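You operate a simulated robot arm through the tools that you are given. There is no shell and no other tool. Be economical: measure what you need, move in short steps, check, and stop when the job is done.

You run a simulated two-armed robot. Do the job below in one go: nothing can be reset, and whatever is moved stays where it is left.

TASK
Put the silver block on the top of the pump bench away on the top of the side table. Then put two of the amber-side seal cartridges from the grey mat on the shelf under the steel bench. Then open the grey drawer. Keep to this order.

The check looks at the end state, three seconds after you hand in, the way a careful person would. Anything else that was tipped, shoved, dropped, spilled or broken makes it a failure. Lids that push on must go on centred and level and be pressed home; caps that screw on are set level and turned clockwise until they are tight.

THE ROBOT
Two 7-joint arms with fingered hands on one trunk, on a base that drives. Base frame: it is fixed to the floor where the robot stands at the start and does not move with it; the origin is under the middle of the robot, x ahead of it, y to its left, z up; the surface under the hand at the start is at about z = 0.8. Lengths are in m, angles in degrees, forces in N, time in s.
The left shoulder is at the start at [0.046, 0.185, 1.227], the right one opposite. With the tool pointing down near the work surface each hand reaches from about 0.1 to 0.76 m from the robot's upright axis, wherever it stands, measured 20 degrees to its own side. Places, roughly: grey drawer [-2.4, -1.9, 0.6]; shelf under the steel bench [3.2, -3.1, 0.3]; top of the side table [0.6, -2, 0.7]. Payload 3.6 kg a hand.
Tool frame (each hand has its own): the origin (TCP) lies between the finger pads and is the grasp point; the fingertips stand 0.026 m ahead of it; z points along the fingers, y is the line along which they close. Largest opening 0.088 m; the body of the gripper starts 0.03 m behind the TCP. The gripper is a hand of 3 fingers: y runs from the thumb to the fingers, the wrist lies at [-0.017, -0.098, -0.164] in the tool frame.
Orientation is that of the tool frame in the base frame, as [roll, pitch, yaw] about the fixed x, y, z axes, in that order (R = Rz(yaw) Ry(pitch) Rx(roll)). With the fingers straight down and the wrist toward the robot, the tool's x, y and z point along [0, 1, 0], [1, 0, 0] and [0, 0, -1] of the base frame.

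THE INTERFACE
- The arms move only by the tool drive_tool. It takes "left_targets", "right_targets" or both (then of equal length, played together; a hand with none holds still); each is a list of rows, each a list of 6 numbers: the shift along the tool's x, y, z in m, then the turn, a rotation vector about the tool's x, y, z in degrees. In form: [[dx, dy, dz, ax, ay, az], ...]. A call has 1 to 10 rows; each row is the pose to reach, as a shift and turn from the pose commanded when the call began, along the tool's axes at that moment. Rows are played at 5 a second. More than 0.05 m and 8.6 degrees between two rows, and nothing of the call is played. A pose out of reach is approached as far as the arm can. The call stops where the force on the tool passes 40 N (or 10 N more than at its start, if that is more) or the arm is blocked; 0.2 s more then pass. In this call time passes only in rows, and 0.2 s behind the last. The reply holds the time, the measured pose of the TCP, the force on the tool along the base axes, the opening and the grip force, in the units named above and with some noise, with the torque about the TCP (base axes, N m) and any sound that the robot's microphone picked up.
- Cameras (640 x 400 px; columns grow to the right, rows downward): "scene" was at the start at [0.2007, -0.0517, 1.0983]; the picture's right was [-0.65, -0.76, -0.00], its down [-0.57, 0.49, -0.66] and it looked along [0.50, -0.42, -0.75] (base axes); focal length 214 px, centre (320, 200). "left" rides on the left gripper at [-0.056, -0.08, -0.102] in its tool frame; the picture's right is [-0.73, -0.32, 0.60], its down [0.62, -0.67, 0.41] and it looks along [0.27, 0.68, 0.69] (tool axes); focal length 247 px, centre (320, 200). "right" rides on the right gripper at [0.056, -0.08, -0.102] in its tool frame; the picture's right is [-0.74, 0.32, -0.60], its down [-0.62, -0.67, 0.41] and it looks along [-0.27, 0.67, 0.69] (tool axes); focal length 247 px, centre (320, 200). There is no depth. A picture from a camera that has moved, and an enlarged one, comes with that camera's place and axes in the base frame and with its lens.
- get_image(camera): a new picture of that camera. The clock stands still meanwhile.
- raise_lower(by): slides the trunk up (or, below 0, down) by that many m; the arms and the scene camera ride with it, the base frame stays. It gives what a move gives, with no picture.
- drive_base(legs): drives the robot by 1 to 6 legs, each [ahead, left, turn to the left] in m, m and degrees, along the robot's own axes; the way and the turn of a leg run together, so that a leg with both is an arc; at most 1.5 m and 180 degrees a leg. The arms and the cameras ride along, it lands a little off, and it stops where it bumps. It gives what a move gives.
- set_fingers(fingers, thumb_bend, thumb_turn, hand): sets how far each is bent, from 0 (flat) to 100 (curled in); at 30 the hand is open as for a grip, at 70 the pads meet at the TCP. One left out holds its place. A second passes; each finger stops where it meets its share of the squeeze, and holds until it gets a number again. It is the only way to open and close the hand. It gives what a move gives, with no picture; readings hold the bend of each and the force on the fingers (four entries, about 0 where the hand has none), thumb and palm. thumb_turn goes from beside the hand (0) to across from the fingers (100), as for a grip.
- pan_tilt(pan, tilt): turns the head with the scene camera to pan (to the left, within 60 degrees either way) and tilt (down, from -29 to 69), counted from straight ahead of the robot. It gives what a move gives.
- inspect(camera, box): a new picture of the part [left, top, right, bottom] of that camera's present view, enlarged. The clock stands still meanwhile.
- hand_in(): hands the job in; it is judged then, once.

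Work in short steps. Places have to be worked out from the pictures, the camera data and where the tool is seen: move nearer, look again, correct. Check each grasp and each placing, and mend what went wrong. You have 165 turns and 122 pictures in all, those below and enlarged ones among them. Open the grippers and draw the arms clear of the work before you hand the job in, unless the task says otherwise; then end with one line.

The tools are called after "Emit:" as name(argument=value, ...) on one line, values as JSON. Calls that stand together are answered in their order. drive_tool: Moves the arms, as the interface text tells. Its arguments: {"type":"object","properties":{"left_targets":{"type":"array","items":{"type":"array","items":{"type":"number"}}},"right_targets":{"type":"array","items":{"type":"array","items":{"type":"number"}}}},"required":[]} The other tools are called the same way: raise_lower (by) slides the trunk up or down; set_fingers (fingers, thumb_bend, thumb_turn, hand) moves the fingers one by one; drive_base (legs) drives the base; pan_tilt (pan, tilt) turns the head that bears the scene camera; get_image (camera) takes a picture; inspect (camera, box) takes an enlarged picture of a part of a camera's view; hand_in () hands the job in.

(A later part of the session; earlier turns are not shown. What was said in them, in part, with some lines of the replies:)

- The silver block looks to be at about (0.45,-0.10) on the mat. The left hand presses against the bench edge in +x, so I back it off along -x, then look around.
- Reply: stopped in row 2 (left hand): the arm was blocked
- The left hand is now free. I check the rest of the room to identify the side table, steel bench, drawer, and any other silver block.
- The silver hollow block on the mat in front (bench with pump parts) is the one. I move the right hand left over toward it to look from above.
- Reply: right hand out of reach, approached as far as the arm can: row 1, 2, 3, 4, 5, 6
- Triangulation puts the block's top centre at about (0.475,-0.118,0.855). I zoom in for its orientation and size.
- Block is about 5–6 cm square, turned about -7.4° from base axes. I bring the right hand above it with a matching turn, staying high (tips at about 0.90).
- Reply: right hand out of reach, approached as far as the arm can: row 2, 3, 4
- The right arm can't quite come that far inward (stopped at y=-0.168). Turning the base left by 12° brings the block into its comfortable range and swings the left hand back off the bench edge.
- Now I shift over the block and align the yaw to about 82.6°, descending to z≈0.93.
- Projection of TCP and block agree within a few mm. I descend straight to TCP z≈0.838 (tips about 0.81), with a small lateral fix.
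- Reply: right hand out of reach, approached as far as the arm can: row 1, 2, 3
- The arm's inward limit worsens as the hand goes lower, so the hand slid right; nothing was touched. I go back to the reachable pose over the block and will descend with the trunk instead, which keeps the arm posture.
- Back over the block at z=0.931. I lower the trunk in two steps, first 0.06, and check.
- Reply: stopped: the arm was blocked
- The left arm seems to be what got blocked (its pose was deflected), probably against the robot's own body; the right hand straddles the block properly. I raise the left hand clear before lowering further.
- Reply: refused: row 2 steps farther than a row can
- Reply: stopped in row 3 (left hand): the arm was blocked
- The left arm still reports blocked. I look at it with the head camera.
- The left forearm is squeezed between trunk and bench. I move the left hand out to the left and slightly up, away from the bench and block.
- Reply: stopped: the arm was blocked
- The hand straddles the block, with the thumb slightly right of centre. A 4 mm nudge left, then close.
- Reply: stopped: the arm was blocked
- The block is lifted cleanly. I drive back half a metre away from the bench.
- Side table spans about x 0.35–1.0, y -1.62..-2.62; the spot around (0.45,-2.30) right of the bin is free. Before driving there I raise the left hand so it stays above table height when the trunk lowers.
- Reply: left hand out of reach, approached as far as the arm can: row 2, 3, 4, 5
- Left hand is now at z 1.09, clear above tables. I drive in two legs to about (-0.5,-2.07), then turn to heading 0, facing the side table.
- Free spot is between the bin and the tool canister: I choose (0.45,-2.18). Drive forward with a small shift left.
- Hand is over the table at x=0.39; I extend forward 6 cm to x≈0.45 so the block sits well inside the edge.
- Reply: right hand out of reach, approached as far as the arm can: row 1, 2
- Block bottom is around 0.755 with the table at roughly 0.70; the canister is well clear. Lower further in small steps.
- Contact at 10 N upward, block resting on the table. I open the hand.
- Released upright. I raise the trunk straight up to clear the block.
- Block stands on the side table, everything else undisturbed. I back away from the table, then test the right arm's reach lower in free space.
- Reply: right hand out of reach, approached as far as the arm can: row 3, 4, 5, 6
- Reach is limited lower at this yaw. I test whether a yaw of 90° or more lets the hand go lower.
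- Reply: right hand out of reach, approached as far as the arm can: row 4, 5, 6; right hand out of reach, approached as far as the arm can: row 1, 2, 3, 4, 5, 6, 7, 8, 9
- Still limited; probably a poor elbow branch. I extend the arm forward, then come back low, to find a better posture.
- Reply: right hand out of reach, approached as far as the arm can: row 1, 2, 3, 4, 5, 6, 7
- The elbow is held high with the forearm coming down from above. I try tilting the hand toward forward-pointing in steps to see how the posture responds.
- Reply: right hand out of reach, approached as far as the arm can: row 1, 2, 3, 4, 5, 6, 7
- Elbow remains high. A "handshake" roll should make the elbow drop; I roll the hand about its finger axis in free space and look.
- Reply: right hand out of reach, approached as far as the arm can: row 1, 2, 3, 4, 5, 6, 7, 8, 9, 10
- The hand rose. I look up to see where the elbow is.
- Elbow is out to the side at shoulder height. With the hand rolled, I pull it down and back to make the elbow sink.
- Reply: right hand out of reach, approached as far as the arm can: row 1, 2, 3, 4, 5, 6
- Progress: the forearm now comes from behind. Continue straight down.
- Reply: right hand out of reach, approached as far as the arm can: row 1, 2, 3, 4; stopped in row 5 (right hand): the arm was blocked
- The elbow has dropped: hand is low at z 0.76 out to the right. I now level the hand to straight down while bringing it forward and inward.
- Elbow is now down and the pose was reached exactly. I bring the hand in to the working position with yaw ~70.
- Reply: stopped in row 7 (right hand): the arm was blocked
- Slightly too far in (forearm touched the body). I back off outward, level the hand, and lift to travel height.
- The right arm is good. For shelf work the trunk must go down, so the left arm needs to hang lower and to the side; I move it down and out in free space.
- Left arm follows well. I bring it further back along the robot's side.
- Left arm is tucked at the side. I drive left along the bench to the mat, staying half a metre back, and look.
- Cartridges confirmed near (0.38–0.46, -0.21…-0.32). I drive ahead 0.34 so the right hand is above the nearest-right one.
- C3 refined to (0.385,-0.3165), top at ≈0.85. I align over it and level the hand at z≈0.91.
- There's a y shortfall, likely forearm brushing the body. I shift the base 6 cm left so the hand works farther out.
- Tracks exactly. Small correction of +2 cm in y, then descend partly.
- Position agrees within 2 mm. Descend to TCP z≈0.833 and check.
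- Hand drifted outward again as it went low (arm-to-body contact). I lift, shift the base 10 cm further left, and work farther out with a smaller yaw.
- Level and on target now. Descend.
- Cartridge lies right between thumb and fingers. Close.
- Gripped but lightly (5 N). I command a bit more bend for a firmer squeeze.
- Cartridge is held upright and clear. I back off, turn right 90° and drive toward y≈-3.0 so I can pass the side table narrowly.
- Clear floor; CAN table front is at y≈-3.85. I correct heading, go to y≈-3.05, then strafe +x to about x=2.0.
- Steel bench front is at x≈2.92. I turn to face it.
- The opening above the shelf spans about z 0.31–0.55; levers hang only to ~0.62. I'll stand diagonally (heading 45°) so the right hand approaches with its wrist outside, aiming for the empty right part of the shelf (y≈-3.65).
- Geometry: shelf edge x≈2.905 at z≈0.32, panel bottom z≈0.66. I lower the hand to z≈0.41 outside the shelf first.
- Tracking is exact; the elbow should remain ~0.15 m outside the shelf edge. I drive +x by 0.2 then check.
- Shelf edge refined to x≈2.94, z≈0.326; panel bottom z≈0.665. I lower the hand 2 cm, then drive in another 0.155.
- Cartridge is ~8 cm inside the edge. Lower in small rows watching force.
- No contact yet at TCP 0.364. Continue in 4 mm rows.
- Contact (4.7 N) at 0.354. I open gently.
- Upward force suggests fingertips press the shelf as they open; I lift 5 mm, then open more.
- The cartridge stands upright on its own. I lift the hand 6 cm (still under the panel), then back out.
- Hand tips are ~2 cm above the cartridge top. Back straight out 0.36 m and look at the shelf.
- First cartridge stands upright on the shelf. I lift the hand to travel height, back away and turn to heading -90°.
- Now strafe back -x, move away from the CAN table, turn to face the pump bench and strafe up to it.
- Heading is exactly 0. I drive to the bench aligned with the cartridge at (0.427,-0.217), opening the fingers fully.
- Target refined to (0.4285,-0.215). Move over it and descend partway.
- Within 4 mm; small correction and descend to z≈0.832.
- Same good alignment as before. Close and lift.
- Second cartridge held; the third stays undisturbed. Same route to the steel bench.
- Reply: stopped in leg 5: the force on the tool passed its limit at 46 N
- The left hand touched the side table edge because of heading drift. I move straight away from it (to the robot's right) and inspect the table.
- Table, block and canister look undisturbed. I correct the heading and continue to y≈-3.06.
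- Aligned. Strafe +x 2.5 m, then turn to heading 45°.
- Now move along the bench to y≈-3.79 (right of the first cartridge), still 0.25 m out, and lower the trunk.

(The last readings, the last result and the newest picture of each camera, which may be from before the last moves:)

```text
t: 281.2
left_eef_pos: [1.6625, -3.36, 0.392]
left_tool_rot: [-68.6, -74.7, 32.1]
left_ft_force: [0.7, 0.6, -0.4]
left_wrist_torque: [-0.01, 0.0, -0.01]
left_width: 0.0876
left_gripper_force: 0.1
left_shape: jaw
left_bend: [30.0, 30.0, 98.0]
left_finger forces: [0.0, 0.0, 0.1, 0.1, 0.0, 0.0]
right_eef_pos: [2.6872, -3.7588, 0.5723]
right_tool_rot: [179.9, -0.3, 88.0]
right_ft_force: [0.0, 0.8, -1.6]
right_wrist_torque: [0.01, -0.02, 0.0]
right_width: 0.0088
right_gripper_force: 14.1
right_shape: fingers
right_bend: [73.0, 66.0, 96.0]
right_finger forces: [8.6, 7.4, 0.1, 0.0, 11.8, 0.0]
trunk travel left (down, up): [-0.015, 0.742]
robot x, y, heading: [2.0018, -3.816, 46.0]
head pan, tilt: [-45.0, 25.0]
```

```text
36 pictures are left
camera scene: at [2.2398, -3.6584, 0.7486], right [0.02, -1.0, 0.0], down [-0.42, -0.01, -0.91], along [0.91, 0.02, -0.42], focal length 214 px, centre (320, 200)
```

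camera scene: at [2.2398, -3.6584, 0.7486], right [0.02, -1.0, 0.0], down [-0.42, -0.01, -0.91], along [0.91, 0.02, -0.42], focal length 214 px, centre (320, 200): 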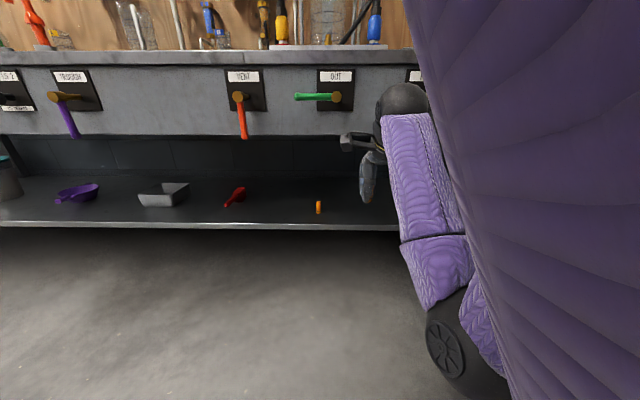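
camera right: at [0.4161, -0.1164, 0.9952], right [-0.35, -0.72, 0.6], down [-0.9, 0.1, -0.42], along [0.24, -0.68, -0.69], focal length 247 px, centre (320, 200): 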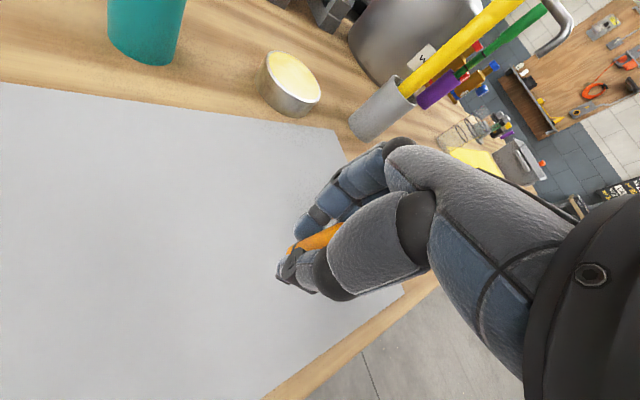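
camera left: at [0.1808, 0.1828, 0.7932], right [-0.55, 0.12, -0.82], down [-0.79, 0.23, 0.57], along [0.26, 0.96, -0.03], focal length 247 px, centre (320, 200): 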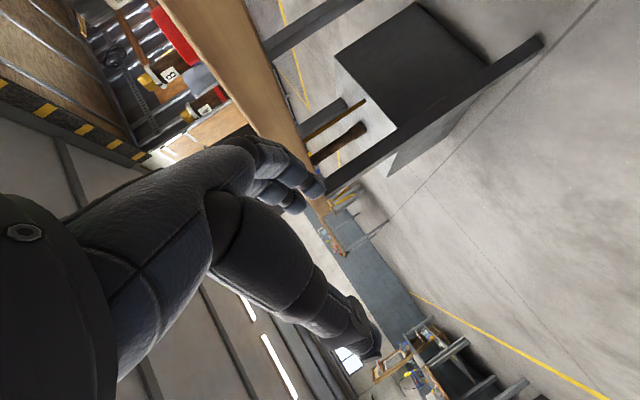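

First cartridge stands fine. Lower the hand to 0.394, then drive in +x 0.2 first.

Emit:
drive_tool(right_targets=[[0, 0, 0.045, 0, 0, 0], [0, 0, 0.09, 0, 0, 0], [0, 0, 0.135, 0, 0, 0], [0, 0, 0.178, 0, 0, 0]])

Emit:
drive_base(legs=[[0.125, -0.16, 0]])

Emit:
get_image(camera="right")

```text
t: 282.2
left_eef_pos: [1.6622, -3.3596, 0.3926]
left_tool_rot: [-68.2, -74.7, 31.6]
left_ft_force: [0.0, 0.4, -0.3]
left_wrist_torque: [0.0, 0.01, 0.0]
left_width: 0.0879
left_gripper_force: 0.2
left_shape: jaw
left_bend: [30.0, 30.0, 98.0]
left_finger forces: [0.1, 0.0, 0.1, 0.0, 0.0, 0.1]
right_eef_pos: [2.6893, -3.7576, 0.3967]
right_tool_rot: [179.8, -0.3, 88.0]
right_ft_force: [0.0, 0.1, 1.4]
right_wrist_torque: [-0.02, 0.01, 0.0]
right_width: 0.0087
right_gripper_force: 14.2
right_shape: fingers
right_bend: [73.0, 66.0, 96.0]
right_finger forces: [8.3, 8.1, 0.0, 0.1, 12.0, 0.0]
trunk travel left (down, up): [-0.015, 0.742]
robot x, y, heading: [1.9993, -3.8159, 46.0]
head pan, tilt: [-45.0, 25.0]
```

```text
t: 283.8
left_eef_pos: [1.8628, -3.3829, 0.3927]
left_tool_rot: [-68.8, -74.6, 32.2]
left_ft_force: [-0.3, 0.0, -0.7]
left_wrist_torque: [0.01, 0.03, -0.04]
left_width: 0.088
left_gripper_force: 0.1
left_shape: jaw
left_bend: [30.0, 30.0, 98.0]
left_finger forces: [0.0, 0.0, 0.1, 0.1, 0.0, 0.1]
right_eef_pos: [2.8887, -3.7804, 0.3964]
right_tool_rot: [179.8, -0.4, 88.0]
right_ft_force: [0.2, -0.2, 0.5]
right_wrist_torque: [0.0, -0.02, 0.02]
right_width: 0.0088
right_gripper_force: 13.9
right_shape: fingers
right_bend: [73.0, 66.0, 96.0]
right_finger forces: [8.3, 8.1, 0.1, 0.0, 12.0, 0.0]
trunk travel left (down, up): [-0.015, 0.742]
robot x, y, heading: [2.1995, -3.8417, 46.1]
head pan, tilt: [-45.0, 25.0]
```

```text
35 pictures are left
camera right: at [2.812, -3.722, 0.4999], right [0.29, -0.75, 0.6], down [-0.69, -0.6, -0.42], along [0.67, -0.29, -0.69], focal length 247 px, centre (320, 200)
```

right: 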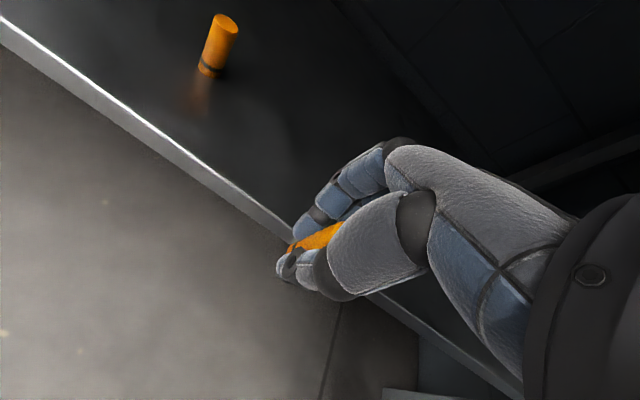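

Clear. Drive in another 0.137 and lower in small steps.

Emit:
drive_base(legs=[[0.095, -0.0985, 0]])

Emit:
drive_tool(right_targets=[[0, 0, 0.015, 0, 0, 0], [0, 0, 0.03, 0, 0, 0], [0, 0, 0.036, 0, 0, 0], [0, 0, 0.039, 0, 0, 0]])

```text
t: 285.1
left_eef_pos: [1.9957, -3.383, 0.3936]
left_tool_rot: [-68.5, -74.7, 32.0]
left_ft_force: [0.4, 0.6, -0.1]
left_wrist_torque: [0.0, -0.02, 0.02]
left_width: 0.088
left_gripper_force: 0.0
left_shape: jaw
left_bend: [30.0, 30.0, 98.0]
left_finger forces: [0.0, 0.1, 0.0, 0.0, 0.1, 0.1]
right_eef_pos: [3.0245, -3.7794, 0.397]
right_tool_rot: [180.0, -0.3, 88.1]
right_ft_force: [0.0, -0.5, 0.4]
right_wrist_torque: [-0.04, 0.03, -0.03]
right_width: 0.0087
right_gripper_force: 14.1
right_shape: fingers
right_bend: [73.0, 66.0, 96.0]
right_finger forces: [8.3, 8.2, 0.0, 0.0, 12.1, 0.0]
trunk travel left (down, up): [-0.015, 0.742]
robot x, y, heading: [2.3363, -3.8423, 46.3]
head pan, tilt: [-45.0, 25.0]
```

```text
t: 286.1
left_eef_pos: [1.9963, -3.3837, 0.3939]
left_tool_rot: [-68.5, -74.7, 32.0]
left_ft_force: [0.1, 0.0, -0.3]
left_wrist_torque: [-0.01, -0.03, 0.0]
left_width: 0.0877
left_gripper_force: 0.1
left_shape: jaw
left_bend: [30.0, 30.0, 98.0]
left_finger forces: [0.0, 0.1, 0.0, 0.1, 0.0, 0.1]
right_eef_pos: [3.0261, -3.7797, 0.3578]
right_tool_rot: [179.9, -0.2, 88.1]
right_ft_force: [0.3, -0.4, -0.3]
right_wrist_torque: [0.01, 0.02, 0.02]
right_width: 0.009
right_gripper_force: 14.7
right_shape: fingers
right_bend: [73.0, 66.0, 96.0]
right_finger forces: [8.3, 8.3, 0.1, 0.0, 12.0, 0.0]
trunk travel left (down, up): [-0.015, 0.742]
robot x, y, heading: [2.3351, -3.8364, 46.1]
head pan, tilt: [-45.0, 25.0]
```

Emit:
drive_tool(right_targets=[[0, 0, 0.003, 0, 0, 0]])

```text
t: 286.6
left_eef_pos: [1.9963, -3.3836, 0.3935]
left_tool_rot: [-68.3, -74.7, 31.8]
left_ft_force: [-0.4, -0.4, 0.7]
left_wrist_torque: [0.0, 0.01, -0.01]
left_width: 0.0877
left_gripper_force: 0.0
left_shape: jaw
left_bend: [30.0, 30.0, 98.0]
left_finger forces: [0.1, 0.1, 0.1, 0.0, 0.0, 0.0]
right_eef_pos: [3.0255, -3.7784, 0.3564]
right_tool_rot: [179.7, -0.4, 88.1]
right_ft_force: [0.3, 0.1, 6.5]
right_wrist_torque: [0.0, 0.06, 0.03]
right_width: 0.0085
right_gripper_force: 14.9
right_shape: fingers
right_bend: [73.0, 66.0, 96.0]
right_finger forces: [8.9, 8.9, 0.0, 0.0, 12.5, 0.0]
trunk travel left (down, up): [-0.015, 0.742]
robot x, y, heading: [2.3317, -3.8408, 46.2]
head pan, tilt: [-45.0, 25.0]
```

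Contact at 6.5 N. Same release sequence as before.

Emit:
set_fingers(hand="right", fingers=58, thumb_bend=58)

Emit:
drive_tool(right_targets=[[0, 0, -0.006, 0, 0, 0]])

Emit:
set_fingers(hand="right", fingers=38, thumb_bend=38)

Emit:
inspect(camera="right", box=[200, 160, 360, 360])

```text
t: 287.6
left_eef_pos: [1.9949, -3.3847, 0.3932]
left_tool_rot: [-68.4, -74.8, 31.8]
left_ft_force: [0.5, 0.0, 0.1]
left_wrist_torque: [0.01, 0.01, 0.03]
left_width: 0.0877
left_gripper_force: 0.0
left_shape: jaw
left_bend: [30.0, 30.0, 98.0]
left_finger forces: [0.1, 0.1, 0.1, 0.0, 0.1, 0.0]
right_eef_pos: [3.0241, -3.7801, 0.3543]
right_tool_rot: [179.9, -0.3, 88.0]
right_ft_force: [-0.7, 0.2, 2.0]
right_wrist_torque: [-0.03, -0.03, -0.01]
right_width: 0.0281
right_gripper_force: 0.5
right_shape: fingers
right_bend: [58.0, 57.0, 97.0]
right_finger forces: [0.2, 1.7, 0.0, 0.1, 0.0, 0.0]
trunk travel left (down, up): [-0.015, 0.742]
robot x, y, heading: [2.3338, -3.8384, 46.3]
head pan, tilt: [-45.0, 25.0]
```

```text
t: 287.9
left_eef_pos: [1.9952, -3.3832, 0.3924]
left_tool_rot: [-69.0, -74.7, 32.5]
left_ft_force: [0.2, -0.8, 0.0]
left_wrist_torque: [0.02, -0.03, -0.02]
left_width: 0.0876
left_gripper_force: 0.0
left_shape: jaw
left_bend: [30.0, 30.0, 98.0]
left_finger forces: [0.1, 0.0, 0.0, 0.0, 0.0, 0.0]
right_eef_pos: [3.0247, -3.7805, 0.3607]
right_tool_rot: [-180.0, -0.3, 88.2]
right_ft_force: [0.5, -0.4, 0.1]
right_wrist_torque: [0.01, 0.03, -0.02]
right_width: 0.0293
right_gripper_force: 0.0
right_shape: fingers
right_bend: [57.0, 57.0, 97.0]
right_finger forces: [0.0, 0.0, 0.1, 0.1, 0.1, 0.0]
trunk travel left (down, up): [-0.015, 0.742]
robot x, y, heading: [2.3375, -3.8397, 46.2]
head pan, tilt: [-45.0, 25.0]
```

```text
t: 288.9
left_eef_pos: [1.9961, -3.3834, 0.3918]
left_tool_rot: [-68.4, -74.7, 32.0]
left_ft_force: [0.2, -0.4, 0.3]
left_wrist_torque: [-0.01, 0.02, -0.01]
left_width: 0.0878
left_gripper_force: 0.0
left_shape: jaw
left_bend: [30.0, 30.0, 98.0]
left_finger forces: [0.0, 0.0, 0.0, 0.0, 0.0, 0.0]
right_eef_pos: [3.0257, -3.7793, 0.3608]
right_tool_rot: [179.9, -0.3, 88.1]
right_ft_force: [0.5, -0.3, -0.4]
right_wrist_torque: [-0.03, 0.0, 0.0]
right_width: 0.0709
right_gripper_force: 0.0
right_shape: fingers
right_bend: [38.0, 38.0, 97.0]
right_finger forces: [0.0, 0.1, 0.0, 0.0, 0.0, 0.0]
trunk travel left (down, up): [-0.015, 0.742]
robot x, y, heading: [2.3356, -3.839, 46.2]
head pan, tilt: [-45.0, 25.0]
```

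```text
2.00 times, centred on (280, 260) of right
camera zoom: at [2.9471, -3.7214, 0.4639], right [0.29, -0.75, 0.6], down [-0.69, -0.6, -0.42], along [0.67, -0.29, -0.69], focal length 494 px, centre (400, 80)
```

zoom: 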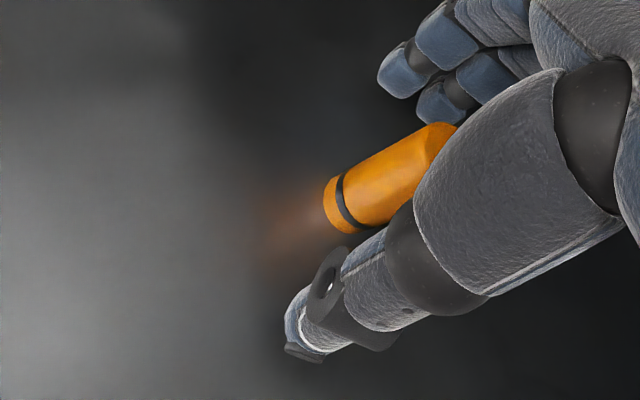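

Upright and free. Lift 6 cm, back out, raise, and verify.

Emit:
drive_tool(right_targets=[[0, 0, -0.03, 0, 0, 0], [0, 0, -0.061, 0, 0, 0]])

Emit:
drive_base(legs=[[-0.25, 0.25, 0]])

Emit:
raise_lower(by=0.32)

Emit:
inspect(camera="scene", box=[180, 140, 420, 290])

```text
t: 289.6
left_eef_pos: [1.9967, -3.3843, 0.3928]
left_tool_rot: [-68.5, -74.7, 32.0]
left_ft_force: [0.5, -0.2, -0.2]
left_wrist_torque: [0.0, 0.03, -0.03]
left_width: 0.088
left_gripper_force: 0.0
left_shape: jaw
left_bend: [30.0, 30.0, 98.0]
left_finger forces: [0.1, 0.0, 0.0, 0.0, 0.0, 0.1]
right_eef_pos: [3.025, -3.7789, 0.4232]
right_tool_rot: [180.0, -0.3, 88.2]
right_ft_force: [0.1, 0.2, 0.6]
right_wrist_torque: [-0.02, 0.01, 0.0]
right_width: 0.0707
right_gripper_force: 0.0
right_shape: fingers
right_bend: [38.0, 38.0, 97.0]
right_finger forces: [0.0, 0.0, 0.1, 0.0, 0.0, 0.0]
trunk travel left (down, up): [-0.015, 0.742]
robot x, y, heading: [2.3368, -3.8399, 46.2]
head pan, tilt: [-45.0, 25.0]
```

```text
t: 291.9
left_eef_pos: [1.6405, -3.3919, 0.3923]
left_tool_rot: [-68.7, -74.7, 32.1]
left_ft_force: [0.6, 0.1, -0.6]
left_wrist_torque: [-0.01, -0.01, -0.01]
left_width: 0.0879
left_gripper_force: 0.1
left_shape: jaw
left_bend: [30.0, 30.0, 98.0]
left_finger forces: [0.0, 0.0, 0.0, 0.1, 0.0, 0.0]
right_eef_pos: [2.6696, -3.7865, 0.4217]
right_tool_rot: [179.9, -0.3, 88.0]
right_ft_force: [-0.4, 0.9, -0.4]
right_wrist_torque: [-0.01, 0.03, -0.01]
right_width: 0.0709
right_gripper_force: 0.1
right_shape: fingers
right_bend: [38.0, 38.0, 97.0]
right_finger forces: [0.0, 0.0, 0.1, 0.0, 0.0, 0.1]
trunk travel left (down, up): [-0.015, 0.742]
robot x, y, heading: [1.9776, -3.8515, 46.2]
head pan, tilt: [-45.0, 25.0]
```

```text
t: 295.0
left_eef_pos: [1.641, -3.3923, 0.7123]
left_tool_rot: [-68.4, -74.9, 31.9]
left_ft_force: [-0.4, -0.1, 0.2]
left_wrist_torque: [-0.01, 0.0, 0.02]
left_width: 0.088
left_gripper_force: 0.2
left_shape: jaw
left_bend: [30.0, 30.0, 98.0]
left_finger forces: [0.1, 0.0, 0.1, 0.0, 0.1, 0.0]
right_eef_pos: [2.6702, -3.7878, 0.7428]
right_tool_rot: [179.9, -0.3, 88.0]
right_ft_force: [-0.2, -1.3, 0.1]
right_wrist_torque: [0.02, -0.01, 0.04]
right_width: 0.0708
right_gripper_force: 0.0
right_shape: fingers
right_bend: [38.0, 38.0, 97.0]
right_finger forces: [0.1, 0.0, 0.0, 0.0, 0.0, 0.1]
trunk travel left (down, up): [-0.335, 0.422]
robot x, y, heading: [1.98, -3.8463, 46.2]
head pan, tilt: [-45.0, 25.0]
```

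```text
2.67 times, centred on (300, 215) of scene
camera zoom: at [2.175, -3.7351, 1.0967], right [0.02, -1.0, 0.0], down [-0.42, -0.01, -0.91], along [0.91, 0.02, -0.42], focal length 572 px, centre (373, 160)
```

zoom: 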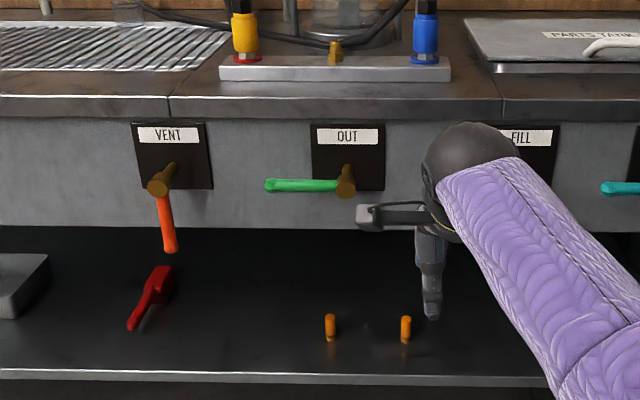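

Both cartridges stand on the shelf. Now to the drawer: retreat and turn to heading -90° for the passage.

Emit:
drive_base(legs=[[0.44, 0.698, 0], [0, 0, -136.2]])

```text
t: 305.2
left_eef_pos: [2.3353, -3.1608, 0.7127]
left_tool_rot: [-68.4, -74.6, -108.2]
left_ft_force: [-0.5, 0.8, -0.5]
left_wrist_torque: [0.0, -0.02, 0.03]
left_width: 0.0875
left_gripper_force: 0.0
left_shape: jaw
left_bend: [30.0, 30.0, 98.0]
left_finger forces: [0.1, 0.0, 0.0, 0.0, 0.1, 0.0]
right_eef_pos: [1.2908, -3.5171, 0.7427]
right_tool_rot: [179.9, -0.3, -51.9]
right_ft_force: [-0.2, 1.2, -0.3]
right_wrist_torque: [0.01, 0.0, -0.03]
right_width: 0.071
right_gripper_force: 0.1
right_shape: fingers
right_bend: [38.0, 38.0, 97.0]
right_finger forces: [0.0, 0.1, 0.0, 0.0, 0.0, 0.0]
trunk travel left (down, up): [-0.335, 0.422]
robot x, y, heading: [1.7861, -3.0257, -94.1]
head pan, tilt: [-45.0, 25.0]
```

Emit:
drive_base(legs=[[0.06, -1.25, 4.1], [0, -1.2, 0], [-0.7, 0, 0], [0, 0, -90]])

Emit:
pan_tilt(pan=0, tilt=20)

Emit:
get_image(camera="scene")

```text
t: 324.4
left_eef_pos: [-0.7403, -2.8912, 0.7142]
left_tool_rot: [-68.6, -74.7, 167.3]
left_ft_force: [0.8, 0.2, 0.2]
left_wrist_torque: [0.02, 0.01, -0.02]
left_width: 0.088
left_gripper_force: 0.0
left_shape: jaw
left_bend: [30.0, 30.0, 98.0]
left_finger forces: [0.0, 0.0, 0.1, 0.0, 0.0, 0.1]
right_eef_pos: [-1.1919, -1.8857, 0.7422]
right_tool_rot: [179.8, -0.4, -136.7]
right_ft_force: [0.6, -0.4, 0.6]
right_wrist_torque: [0.02, -0.02, 0.0]
right_width: 0.0711
right_gripper_force: 0.0
right_shape: fingers
right_bend: [38.0, 38.0, 97.0]
right_finger forces: [0.0, 0.0, 0.1, 0.0, 0.0, 0.0]
trunk travel left (down, up): [-0.335, 0.422]
robot x, y, heading: [-0.6587, -2.3283, -178.3]
head pan, tilt: [-45.0, 25.0]
```

```text
t: 325.6
left_eef_pos: [-0.7399, -2.8914, 0.7125]
left_tool_rot: [-68.5, -74.7, 167.3]
left_ft_force: [-0.8, -0.2, -0.2]
left_wrist_torque: [0.0, 0.0, -0.01]
left_width: 0.0879
left_gripper_force: 0.0
left_shape: jaw
left_bend: [30.0, 30.0, 98.0]
left_finger forces: [0.0, 0.0, 0.1, 0.1, 0.1, 0.0]
right_eef_pos: [-1.1902, -1.8855, 0.7431]
right_tool_rot: [179.9, -0.2, -136.8]
right_ft_force: [-0.1, 0.4, -0.2]
right_wrist_torque: [0.01, -0.03, 0.03]
right_width: 0.0709
right_gripper_force: 0.1
right_shape: fingers
right_bend: [38.0, 38.0, 97.0]
right_finger forces: [0.1, 0.0, 0.0, 0.1, 0.0, 0.1]
trunk travel left (down, up): [-0.335, 0.422]
robot x, y, heading: [-0.6603, -2.3311, -178.9]
head pan, tilt: [0.0, 20.0]
```

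```text
32 pictures are left
camera scene: at [-0.9056, -2.3351, 1.1049], right [-0.02, 1.0, 0.0], down [0.34, 0.01, -0.94], along [-0.94, -0.02, -0.34], focal length 214 px, centre (320, 200)
```

scene: 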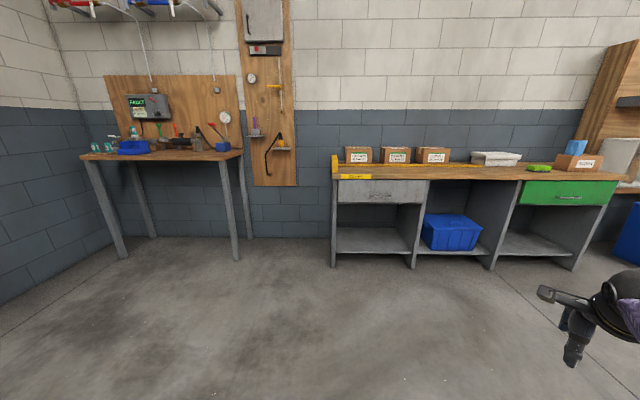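

The grey drawer (left, handle near (-2.44,-1.92,0.6)) faces +x. I zoom in on it.

Emit:
inspect(camera="scene", box=[310, 160, 450, 250])

```text
4.44 times, centred on (380, 205) of scene
camera zoom: at [-0.9056, -2.3351, 1.1049], right [-0.02, 1.0, 0.0], down [0.34, 0.01, -0.94], along [-0.94, -0.02, -0.34], focal length 953 px, centre (53, 178)
```

zoom: 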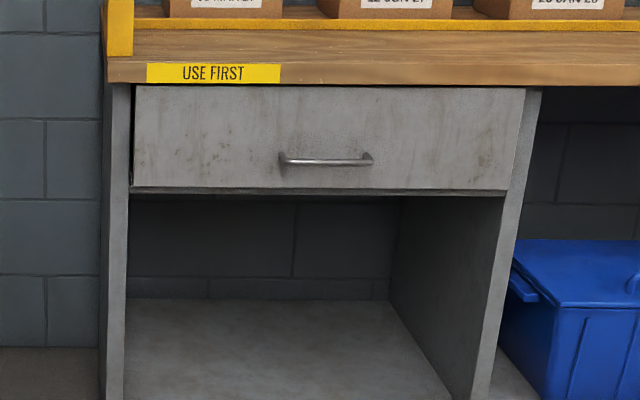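

I'll use the same diagonal stance: turn so the right hand approaches the drawer along -x. Drive to about (-1.45,-1.87) with heading -132°.

Emit:
drive_base(legs=[[0.79, -0.46, 0], [0, 0, 47]])

Emit:
pan_tilt(pan=-48, tilt=30)

Emit:
get_image(camera="scene")

```text
t: 332.4
left_eef_pos: [-1.0799, -2.3307, 0.7119]
left_tool_rot: [-68.3, -74.7, -145.8]
left_ft_force: [0.4, -0.6, 0.7]
left_wrist_torque: [-0.01, -0.02, 0.03]
left_width: 0.0877
left_gripper_force: 0.1
left_shape: jaw
left_bend: [30.0, 30.0, 98.0]
left_finger forces: [0.0, 0.0, 0.0, 0.0, 0.0, 0.0]
right_eef_pos: [-2.1248, -1.9764, 0.7434]
right_tool_rot: [180.0, -0.3, -89.7]
right_ft_force: [-0.7, -0.2, 0.8]
right_wrist_torque: [-0.01, 0.0, 0.01]
right_width: 0.0709
right_gripper_force: 0.1
right_shape: fingers
right_bend: [38.0, 38.0, 97.0]
right_finger forces: [0.0, 0.1, 0.0, 0.0, 0.1, 0.1]
trunk travel left (down, up): [-0.335, 0.422]
robot x, y, heading: [-1.4368, -1.8869, -131.6]
head pan, tilt: [0.0, 20.0]
```

```text
t: 333.6
left_eef_pos: [-1.0805, -2.33, 0.7137]
left_tool_rot: [-68.9, -74.7, -145.2]
left_ft_force: [-0.2, -0.2, -0.9]
left_wrist_torque: [-0.04, 0.0, -0.02]
left_width: 0.088
left_gripper_force: 0.1
left_shape: jaw
left_bend: [30.0, 30.0, 98.0]
left_finger forces: [0.0, 0.0, 0.1, 0.0, 0.2, 0.1]
right_eef_pos: [-2.1254, -1.9762, 0.7433]
right_tool_rot: [179.9, -0.3, -89.6]
right_ft_force: [-0.2, -0.2, -0.4]
right_wrist_torque: [0.03, 0.0, 0.02]
right_width: 0.071
right_gripper_force: 0.1
right_shape: fingers
right_bend: [38.0, 38.0, 97.0]
right_finger forces: [0.1, 0.0, 0.1, 0.0, 0.0, 0.1]
trunk travel left (down, up): [-0.335, 0.422]
robot x, y, heading: [-1.4349, -1.8898, -131.6]
head pan, tilt: [-48.0, 30.0]
```

```text
30 pictures are left
camera scene: at [-1.6304, -2.0036, 1.0889], right [-0.01, 1.0, 0.0], down [0.5, 0.01, -0.87], along [-0.87, -0.01, -0.5], focal length 214 px, centre (320, 200)
```

scene: 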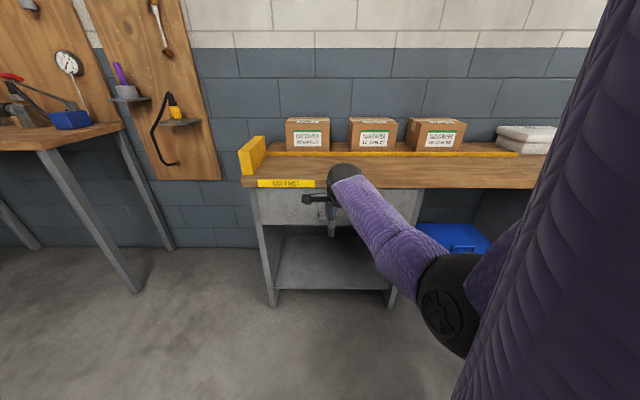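

Emit:
inspect(camera="scene", box=[240, 160, 440, 285])

Emit:
get_image(camera="right")

```text
3.20 times, centred on (340, 222) of scene
camera zoom: at [-1.6304, -2.0036, 1.0889], right [-0.01, 1.0, 0.0], down [0.5, 0.01, -0.87], along [-0.87, -0.01, -0.5], focal length 686 px, centre (256, 128)
```

zoom: 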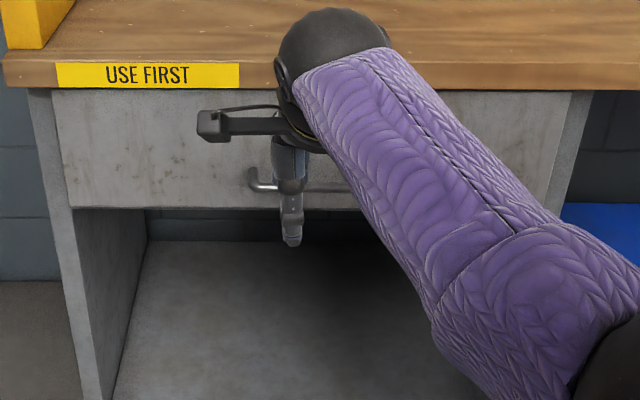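

```text
28 pictures are left
camera right: at [-2.0442, -2.0323, 0.8459], right [-0.32, 0.74, 0.6], down [0.66, 0.63, -0.42], along [-0.68, 0.26, -0.69], focal length 247 px, centre (320, 200)
```

right: 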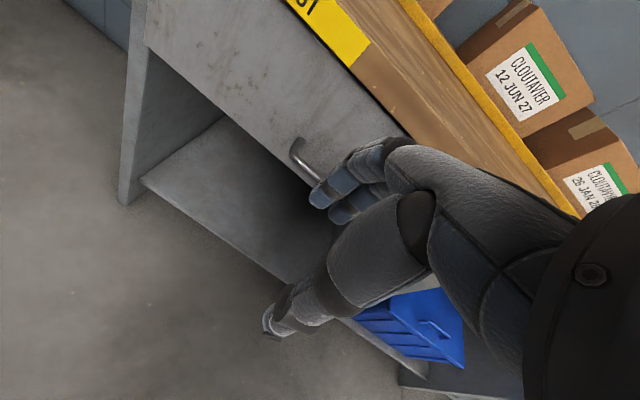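

Triangulated: drawer face x≈-2.325 (z 0.58–0.74), handle bar at about (-2.275, -1.95, 0.643), ~5 cm out from the face. I tilt the hand 40° forward and pre-shape the fingers to hook and pinch the bar.

Emit:
set_fingers(hand="right", fingers=48, thumb_bend=48)

Emit:
drive_tool(right_targets=[[0, 0, 0, -8, 0, 0], [0, 0, 0, -16, 0, 0], [0, 0, 0, -24, 0, 0], [0, 0, 0, -32, 0, 0], [0, 0, 0, -40, 0, 0]])

Emit:
get_image(camera="right")

```text
t: 334.6
left_eef_pos: [-1.0818, -2.3304, 0.7127]
left_tool_rot: [-68.5, -74.7, -145.7]
left_ft_force: [0.9, -1.1, 0.2]
left_wrist_torque: [0.01, -0.01, -0.01]
left_width: 0.0879
left_gripper_force: 0.0
left_shape: jaw
left_bend: [30.0, 30.0, 98.0]
left_finger forces: [0.0, 0.1, 0.0, 0.0, 0.1, 0.0]
right_eef_pos: [-2.1258, -1.9772, 0.7414]
right_tool_rot: [179.9, -0.4, -89.6]
right_ft_force: [-0.3, -0.1, -0.8]
right_wrist_torque: [-0.02, 0.01, -0.02]
right_width: 0.05
right_gripper_force: 0.0
right_shape: fingers
right_bend: [48.0, 48.0, 97.0]
right_finger forces: [0.0, 0.0, 0.0, 0.0, 0.0, 0.1]
trunk travel left (down, up): [-0.335, 0.422]
robot x, y, heading: [-1.4347, -1.8872, -131.5]
head pan, tilt: [-48.0, 30.0]
```

```text
t: 336.0
left_eef_pos: [-1.0813, -2.3302, 0.7125]
left_tool_rot: [-68.5, -74.8, -145.7]
left_ft_force: [0.4, 0.1, -0.5]
left_wrist_torque: [-0.01, -0.03, 0.0]
left_width: 0.0877
left_gripper_force: 0.0
left_shape: jaw
left_bend: [30.0, 30.0, 98.0]
left_finger forces: [0.1, 0.0, 0.1, 0.1, 0.0, 0.0]
right_eef_pos: [-2.1537, -1.9523, 0.7613]
right_tool_rot: [140.0, 1.6, -91.3]
right_ft_force: [-0.3, 0.4, -0.5]
right_wrist_torque: [0.01, 0.02, -0.02]
right_width: 0.0498
right_gripper_force: 0.0
right_shape: fingers
right_bend: [48.0, 48.0, 97.0]
right_finger forces: [0.1, 0.1, 0.1, 0.0, 0.0, 0.0]
right hand out of reach, approached as far as the arm can: row 5
trunk travel left (down, up): [-0.335, 0.422]
robot x, y, heading: [-1.4392, -1.8886, -131.4]
head pan, tilt: [-48.0, 30.0]
stopped in row 5 (right hand): the arm was blocked; the commanded pose is now the measured one
```

```text
27 pictures are left
camera right: at [-2.0272, -2.0127, 0.7874], right [0.16, 0.71, 0.68], down [0.26, 0.64, -0.72], along [-0.95, 0.29, -0.08], focal length 247 px, centre (320, 200)
```

right: 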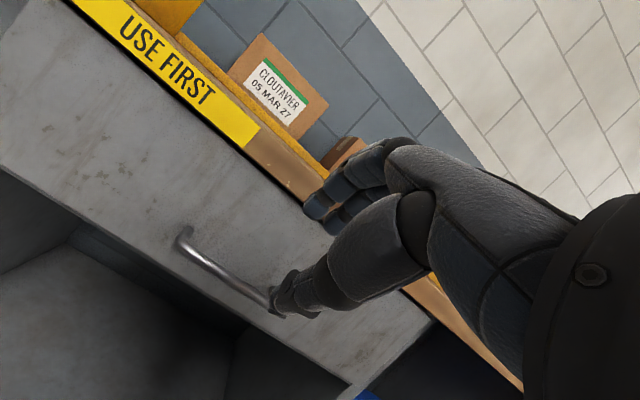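

Hand tilted 40° and the handle's left end again gives z≈0.645. I approach to a pre-grasp point 6 cm short along the finger axis: trunk down 0.072, base forward 0.082.

Emit:
raise_lower(by=-0.072)

Emit:
drive_base(legs=[[0.0545, -0.0618, 0]])

Emit:
get_image(camera="right")

Emit:
get_image(camera="scene")

```text
t: 337.1
left_eef_pos: [-1.0816, -2.3305, 0.6408]
left_tool_rot: [-68.6, -74.8, -145.6]
left_ft_force: [-0.3, 1.2, 0.2]
left_wrist_torque: [0.0, -0.01, 0.05]
left_width: 0.0878
left_gripper_force: 0.1
left_shape: jaw
left_bend: [30.0, 30.0, 98.0]
left_finger forces: [0.0, 0.0, 0.0, 0.1, 0.1, 0.0]
right_eef_pos: [-2.1521, -1.9541, 0.6874]
right_tool_rot: [140.4, 1.6, -91.3]
right_ft_force: [-0.7, 0.0, -0.1]
right_wrist_torque: [0.01, 0.02, -0.02]
right_width: 0.05
right_gripper_force: 0.0
right_shape: fingers
right_bend: [48.0, 48.0, 97.0]
right_finger forces: [0.1, 0.0, 0.1, 0.1, 0.1, 0.0]
trunk travel left (down, up): [-0.263, 0.494]
robot x, y, heading: [-1.4366, -1.8878, -131.4]
head pan, tilt: [-48.0, 30.0]
```

```text
t: 338.1
left_eef_pos: [-1.1625, -2.3317, 0.641]
left_tool_rot: [-67.8, -74.7, -146.5]
left_ft_force: [-0.4, -0.5, 1.2]
left_wrist_torque: [0.0, 0.01, -0.02]
left_width: 0.0875
left_gripper_force: 0.0
left_shape: jaw
left_bend: [30.0, 30.0, 98.0]
left_finger forces: [0.1, 0.0, 0.0, 0.0, 0.0, 0.0]
right_eef_pos: [-2.2326, -1.9529, 0.6871]
right_tool_rot: [140.3, 1.5, -91.3]
right_ft_force: [0.2, 0.2, 0.4]
right_wrist_torque: [0.0, -0.02, -0.01]
right_width: 0.0496
right_gripper_force: 0.1
right_shape: fingers
right_bend: [48.0, 48.0, 97.0]
right_finger forces: [0.0, 0.0, 0.1, 0.0, 0.0, 0.0]
trunk travel left (down, up): [-0.263, 0.494]
robot x, y, heading: [-1.5198, -1.8923, -131.4]
head pan, tilt: [-48.0, 30.0]
```

```text
26 pictures are left
camera right: at [-2.107, -2.014, 0.7136], right [0.15, 0.71, 0.68], down [0.26, 0.64, -0.72], along [-0.95, 0.29, -0.09], focal length 247 px, centre (320, 200)
```

right: 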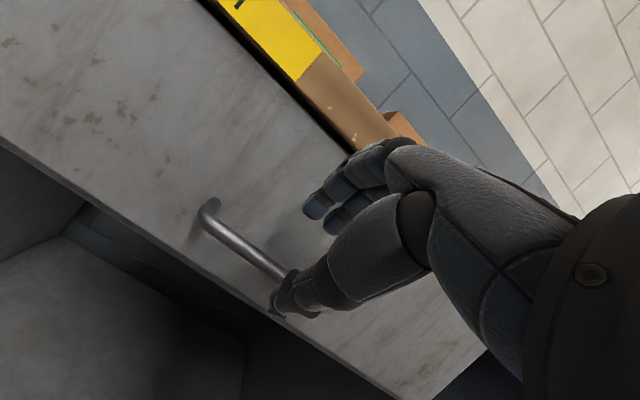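

```text
25 pictures are left
camera scene: at [-1.7207, -2.0127, 1.0105], right [-0.01, 1.0, 0.0], down [0.5, 0.0, -0.87], along [-0.87, -0.01, -0.5], focal length 214 px, centre (320, 200)
```

scene: 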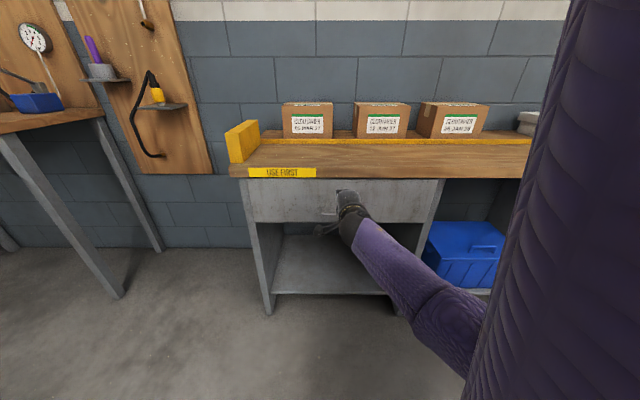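

The bar lies right on the finger axis, ~6 cm ahead. Advance along the tool axis.

Emit:
drive_tool(right_targets=[[0, 0, 0.02, 0, 0, 0], [0, 0, 0.04, 0, 0, 0], [0, 0, 0.055, 0, 0, 0]])

Emit:
inspect(camera="right", box=[160, 140, 400, 340])

```text
t: 338.9
left_eef_pos: [-1.1639, -2.3319, 0.6406]
left_tool_rot: [-69.1, -74.7, -145.1]
left_ft_force: [-0.6, -0.2, -0.2]
left_wrist_torque: [0.0, 0.0, 0.01]
left_width: 0.0876
left_gripper_force: 0.1
left_shape: jaw
left_bend: [30.0, 30.0, 98.0]
left_finger forces: [0.0, 0.1, 0.0, 0.0, 0.0, 0.0]
right_eef_pos: [-2.2698, -1.9531, 0.6458]
right_tool_rot: [140.1, 1.6, -91.4]
right_ft_force: [0.9, 0.7, 0.0]
right_wrist_torque: [0.02, -0.02, 0.0]
right_width: 0.0498
right_gripper_force: 0.0
right_shape: fingers
right_bend: [48.0, 48.0, 97.0]
right_finger forces: [0.0, 0.1, 0.1, 0.0, 0.0, 0.0]
trunk travel left (down, up): [-0.263, 0.494]
robot x, y, heading: [-1.5181, -1.8897, -131.7]
head pan, tilt: [-48.0, 30.0]
```

```text
2.00 times, centred on (280, 240) of right
camera zoom: at [-2.1434, -2.013, 0.6717], right [0.15, 0.71, 0.68], down [0.26, 0.64, -0.72], along [-0.95, 0.29, -0.09], focal length 494 px, centre (400, 120)
```

zoom: 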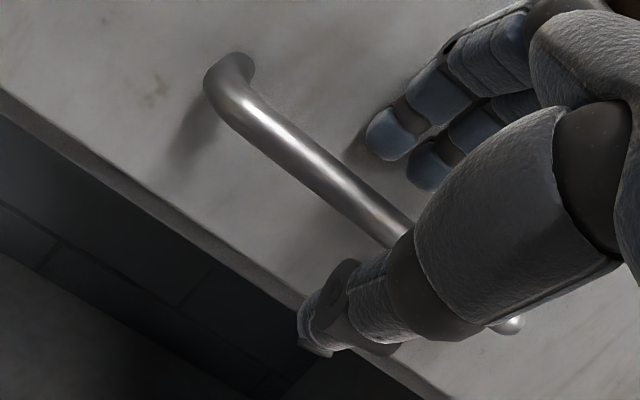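

The bar runs between thumb and fingers. Close on it.

Emit:
set_fingers(hand="right", fingers=78, thumb_bend=78)

Emit:
inspect(camera="right", box=[160, 140, 400, 340])

```text
t: 339.9
left_eef_pos: [-1.1622, -2.331, 0.6408]
left_tool_rot: [-68.6, -74.7, -145.6]
left_ft_force: [-0.1, -0.6, -1.1]
left_wrist_torque: [-0.01, -0.02, 0.0]
left_width: 0.088
left_gripper_force: 0.1
left_shape: jaw
left_bend: [30.0, 30.0, 98.0]
left_finger forces: [0.0, 0.1, 0.0, 0.1, 0.0, 0.0]
right_eef_pos: [-2.2692, -1.953, 0.6466]
right_tool_rot: [140.1, 1.5, -91.3]
right_ft_force: [-1.9, 0.7, 7.8]
right_wrist_torque: [0.03, 0.03, 0.06]
right_width: 0.0068
right_gripper_force: 16.9
right_shape: fingers
right_bend: [73.0, 69.0, 97.0]
right_finger forces: [11.0, 8.0, 0.0, 0.0, 15.4, 0.0]
trunk travel left (down, up): [-0.263, 0.494]
robot x, y, heading: [-1.5181, -1.8869, -131.4]
head pan, tilt: [-48.0, 30.0]
```

```text
2.00 times, centred on (280, 240) of right
camera zoom: at [-2.1434, -2.013, 0.673], right [0.16, 0.71, 0.68], down [0.26, 0.64, -0.73], along [-0.95, 0.29, -0.09], focal length 494 px, centre (400, 120)
```

zoom: 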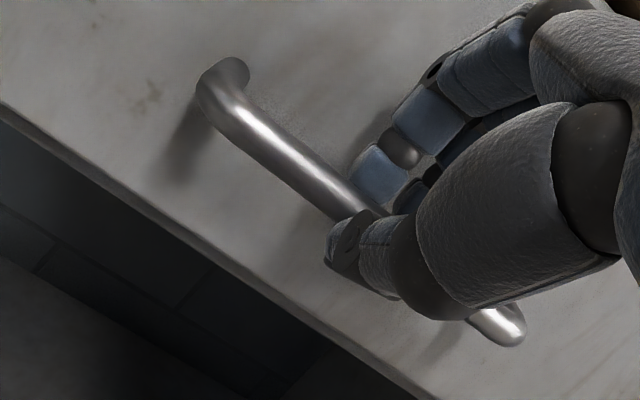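

Bar gripped. Pull: drive base +x 0.08 and check.

Emit:
drive_base(legs=[[-0.053, 0.06, 0]])

Emit:
get_image(camera="scene")

```text
t: 341.0
left_eef_pos: [-1.0811, -2.3328, 0.6406]
left_tool_rot: [-68.3, -74.9, -146.0]
left_ft_force: [0.0, 0.5, -0.3]
left_wrist_torque: [-0.01, 0.01, 0.0]
left_width: 0.0878
left_gripper_force: 0.1
left_shape: jaw
left_bend: [30.0, 30.0, 98.0]
left_finger forces: [0.1, 0.0, 0.0, 0.0, 0.0, 0.0]
right_eef_pos: [-2.1868, -1.9536, 0.6458]
right_tool_rot: [140.1, 1.5, -91.3]
right_ft_force: [-1.2, 5.3, 9.5]
right_wrist_torque: [0.06, 0.05, -0.03]
right_width: 0.0069
right_gripper_force: 17.3
right_shape: fingers
right_bend: [74.0, 71.0, 97.0]
right_finger forces: [11.5, 8.4, 0.1, 0.0, 15.2, 0.0]
trunk travel left (down, up): [-0.263, 0.494]
robot x, y, heading: [-1.4363, -1.8897, -131.2]
head pan, tilt: [-48.0, 30.0]
```

```text
22 pictures are left
camera scene: at [-1.6374, -2.0137, 1.011], right [-0.01, 1.0, 0.0], down [0.5, 0.0, -0.87], along [-0.87, -0.01, -0.5], focal length 214 px, centre (320, 200)
```

scene: 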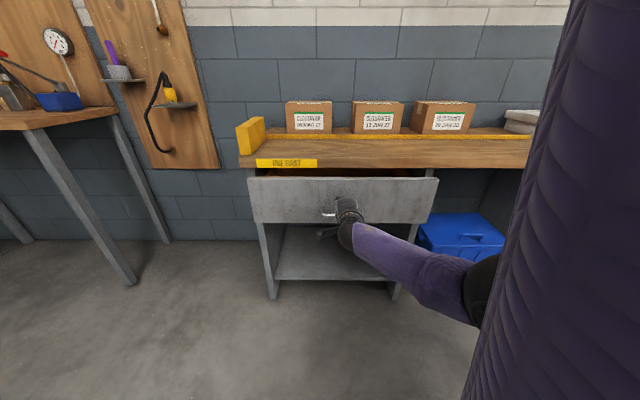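

The drawer slides out. Continue another 0.1, then 0.08.

Emit:
drive_base(legs=[[-0.066, 0.075, 0]])

Emit:
drive_base(legs=[[-0.053, 0.06, 0]])

Emit:
get_image(camera="scene")

```text
t: 342.2
left_eef_pos: [-0.9811, -2.3305, 0.6404]
left_tool_rot: [-68.6, -74.7, -145.6]
left_ft_force: [0.5, -0.2, 0.2]
left_wrist_torque: [-0.01, 0.01, 0.0]
left_width: 0.088
left_gripper_force: 0.1
left_shape: jaw
left_bend: [30.0, 30.0, 98.0]
left_finger forces: [0.0, 0.1, 0.1, 0.1, 0.0, 0.0]
right_eef_pos: [-2.0882, -1.9537, 0.6473]
right_tool_rot: [140.2, 1.6, -91.5]
right_ft_force: [-1.4, 7.4, 8.4]
right_wrist_torque: [0.09, 0.07, -0.1]
right_width: 0.0069
right_gripper_force: 16.9
right_shape: fingers
right_bend: [74.0, 70.0, 98.0]
right_finger forces: [11.1, 7.8, 0.0, 0.0, 15.2, 0.0]
trunk travel left (down, up): [-0.263, 0.494]
robot x, y, heading: [-1.3372, -1.8929, -131.3]
head pan, tilt: [-48.0, 30.0]
```

```text
t: 343.2
left_eef_pos: [-0.9012, -2.3325, 0.6415]
left_tool_rot: [-68.6, -74.9, -145.4]
left_ft_force: [0.7, 0.1, -0.2]
left_wrist_torque: [-0.01, -0.03, 0.01]
left_width: 0.0877
left_gripper_force: 0.1
left_shape: jaw
left_bend: [30.0, 30.0, 98.0]
left_finger forces: [0.0, 0.0, 0.1, 0.1, 0.0, 0.0]
right_eef_pos: [-2.0087, -1.9541, 0.6467]
right_tool_rot: [139.9, 1.7, -91.5]
right_ft_force: [-2.0, 7.8, 6.7]
right_wrist_torque: [0.08, 0.05, -0.08]
right_width: 0.0069
right_gripper_force: 16.4
right_shape: fingers
right_bend: [74.0, 69.0, 97.0]
right_finger forces: [10.8, 7.1, 0.0, 0.0, 14.8, 0.0]
trunk travel left (down, up): [-0.263, 0.494]
robot x, y, heading: [-1.2597, -1.8871, -131.3]
head pan, tilt: [-48.0, 30.0]
```

```text
21 pictures are left
camera scene: at [-1.458, -2.0146, 1.0109], right [-0.01, 1.0, 0.0], down [0.5, 0.01, -0.87], along [-0.87, -0.01, -0.5], focal length 214 px, centre (320, 200)
```

scene: 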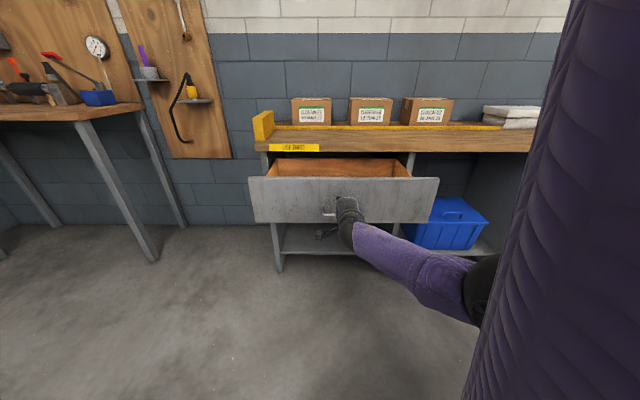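

Drawer is open 0.26 m and still moves freely; pull a little more to approach its stop.

Emit:
drive_base(legs=[[-0.04, 0.045, 0]])

```text
t: 344.2
left_eef_pos: [-0.8413, -2.3332, 0.6403]
left_tool_rot: [-68.6, -74.8, -145.5]
left_ft_force: [-0.6, -0.7, -0.3]
left_wrist_torque: [-0.02, -0.01, -0.03]
left_width: 0.0876
left_gripper_force: 0.2
left_shape: jaw
left_bend: [30.0, 30.0, 98.0]
left_finger forces: [0.0, 0.0, 0.0, 0.1, 0.0, 0.0]
right_eef_pos: [-1.9495, -1.9531, 0.6463]
right_tool_rot: [140.1, 1.7, -91.5]
right_ft_force: [0.6, -0.1, 0.6]
right_wrist_torque: [-0.02, 0.0, -0.03]
right_width: 0.0
right_gripper_force: 0.0
right_shape: fingers
right_bend: [75.0, 73.0, 98.0]
right_finger forces: [0.0, 0.0, 0.0, 0.1, 0.0, 0.1]
trunk travel left (down, up): [-0.263, 0.494]
robot x, y, heading: [-1.1992, -1.8908, -131.4]
head pan, tilt: [-48.0, 30.0]
```

The grip slipped off, so the drawer is at its stop. I back away and check.

Emit:
drive_base(legs=[[-0.2, 0.23, 0]])

Emit:
set_fingers(hand="right", fingers=30, thumb_bend=30)

Emit:
get_image(camera="scene")

```text
t: 346.3
left_eef_pos: [-0.53, -2.3324, 0.6416]
left_tool_rot: [-68.5, -74.7, -145.1]
left_ft_force: [0.7, 0.4, 0.6]
left_wrist_torque: [-0.01, 0.0, -0.01]
left_width: 0.088
left_gripper_force: 0.0
left_shape: jaw
left_bend: [30.0, 30.0, 98.0]
left_finger forces: [0.1, 0.0, 0.1, 0.1, 0.0, 0.0]
right_eef_pos: [-1.6402, -1.9637, 0.6458]
right_tool_rot: [140.1, 1.7, -91.0]
right_ft_force: [-0.4, 0.8, -0.1]
right_wrist_torque: [0.01, 0.0, -0.03]
right_width: 0.0
right_gripper_force: 0.1
right_shape: fingers
right_bend: [75.0, 73.0, 98.0]
right_finger forces: [0.0, 0.0, 0.0, 0.0, 0.0, 0.0]
trunk travel left (down, up): [-0.263, 0.494]
robot x, y, heading: [-0.8904, -1.8948, -130.8]
head pan, tilt: [-48.0, 30.0]
```

```text
t: 347.3
left_eef_pos: [-0.5299, -2.3326, 0.6402]
left_tool_rot: [-68.7, -74.8, -144.9]
left_ft_force: [0.2, -0.1, -0.2]
left_wrist_torque: [0.0, -0.02, 0.0]
left_width: 0.0877
left_gripper_force: 0.0
left_shape: jaw
left_bend: [30.0, 30.0, 98.0]
left_finger forces: [0.0, 0.1, 0.0, 0.0, 0.0, 0.0]
right_eef_pos: [-1.6399, -1.9632, 0.6463]
right_tool_rot: [140.1, 1.7, -91.0]
right_ft_force: [0.1, -0.1, 0.1]
right_wrist_torque: [0.01, 0.01, -0.02]
right_width: 0.0879
right_gripper_force: 0.1
right_shape: fingers
right_bend: [30.0, 30.0, 98.0]
right_finger forces: [0.1, 0.0, 0.0, 0.0, 0.1, 0.0]
trunk travel left (down, up): [-0.263, 0.494]
robot x, y, heading: [-0.8912, -1.8933, -131.1]
head pan, tilt: [-48.0, 30.0]
```

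```text
20 pictures are left
camera scene: at [-1.0894, -2.0197, 1.0107], right [-0.02, 1.0, 0.0], down [0.5, 0.01, -0.87], along [-0.87, -0.02, -0.5], focal length 214 px, centre (320, 200)
```

scene: 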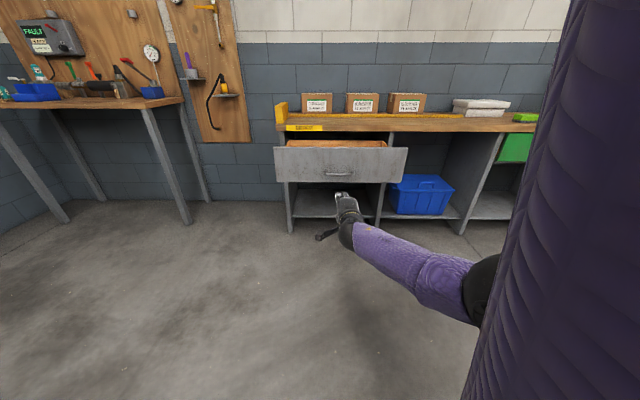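

The drawer is open. A last check of the side table, which the left hand touched earlier.

Emit:
drive_base(legs=[[0, 0, 131]])

Emit:
pan_tilt(pan=0, tilt=25)

Emit:
get_image(camera="scene")

```text
t: 353.1
left_eef_pos: [-0.7967, -1.3348, 0.6414]
left_tool_rot: [-68.7, -74.7, -13.9]
left_ft_force: [0.2, -0.2, -0.3]
left_wrist_torque: [0.01, 0.0, 0.02]
left_width: 0.0878
left_gripper_force: 0.1
left_shape: jaw
left_bend: [30.0, 30.0, 98.0]
left_finger forces: [0.0, 0.1, 0.0, 0.1, 0.1, 0.1]
right_eef_pos: [-0.3461, -2.4162, 0.6454]
right_tool_rot: [140.1, 1.6, 40.1]
right_ft_force: [-0.4, 0.6, 0.2]
right_wrist_torque: [0.05, -0.04, -0.01]
right_width: 0.0879
right_gripper_force: 0.0
right_shape: fingers
right_bend: [30.0, 30.0, 98.0]
right_finger forces: [0.1, 0.0, 0.0, 0.1, 0.1, 0.1]
trunk travel left (down, up): [-0.263, 0.494]
robot x, y, heading: [-0.8867, -1.894, 0.0]
head pan, tilt: [-48.0, 30.0]
```

```text
t: 354.2
left_eef_pos: [-0.7955, -1.3351, 0.6406]
left_tool_rot: [-68.7, -74.8, -14.0]
left_ft_force: [-0.8, -0.5, 0.1]
left_wrist_torque: [-0.02, 0.0, 0.04]
left_width: 0.088
left_gripper_force: 0.1
left_shape: jaw
left_bend: [30.0, 30.0, 98.0]
left_finger forces: [0.0, 0.0, 0.0, 0.1, 0.0, 0.0]
right_eef_pos: [-0.3447, -2.4163, 0.6462]
right_tool_rot: [140.1, 1.7, 40.0]
right_ft_force: [-0.6, 0.0, 0.2]
right_wrist_torque: [-0.01, -0.03, -0.01]
right_width: 0.0882
right_gripper_force: 0.1
right_shape: fingers
right_bend: [30.0, 30.0, 98.0]
right_finger forces: [0.0, 0.1, 0.1, 0.0, 0.0, 0.0]
trunk travel left (down, up): [-0.263, 0.494]
robot x, y, heading: [-0.8923, -1.8954, 0.2]
head pan, tilt: [0.0, 25.0]
```

```text
19 pictures are left
camera scene: at [-0.6355, -1.8938, 1.0186], right [0.0, -1.0, 0.0], down [-0.42, 0.0, -0.91], along [0.91, 0.0, -0.42], focal length 214 px, centre (320, 200)
```

scene: 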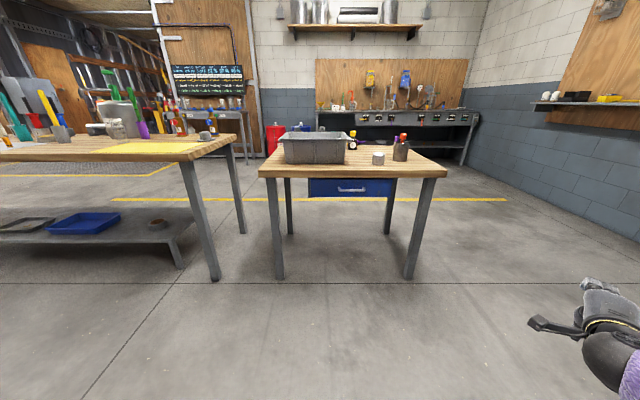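

All is in order: the block and other items stand on the side table, the hands are open and clear. Handing in.

Emit:
hand_in()

```text
The job is handed in.
```

I did all three parts in order and handed the job in: the silver block is on the side table, two amber-side cartridges stand upright on the shelf under the steel bench, and the grey drawer is pulled out to its stop. On one drive the left hand bumped the side table edge (about 46 N), but a later picture showed the table and everything on it in place.
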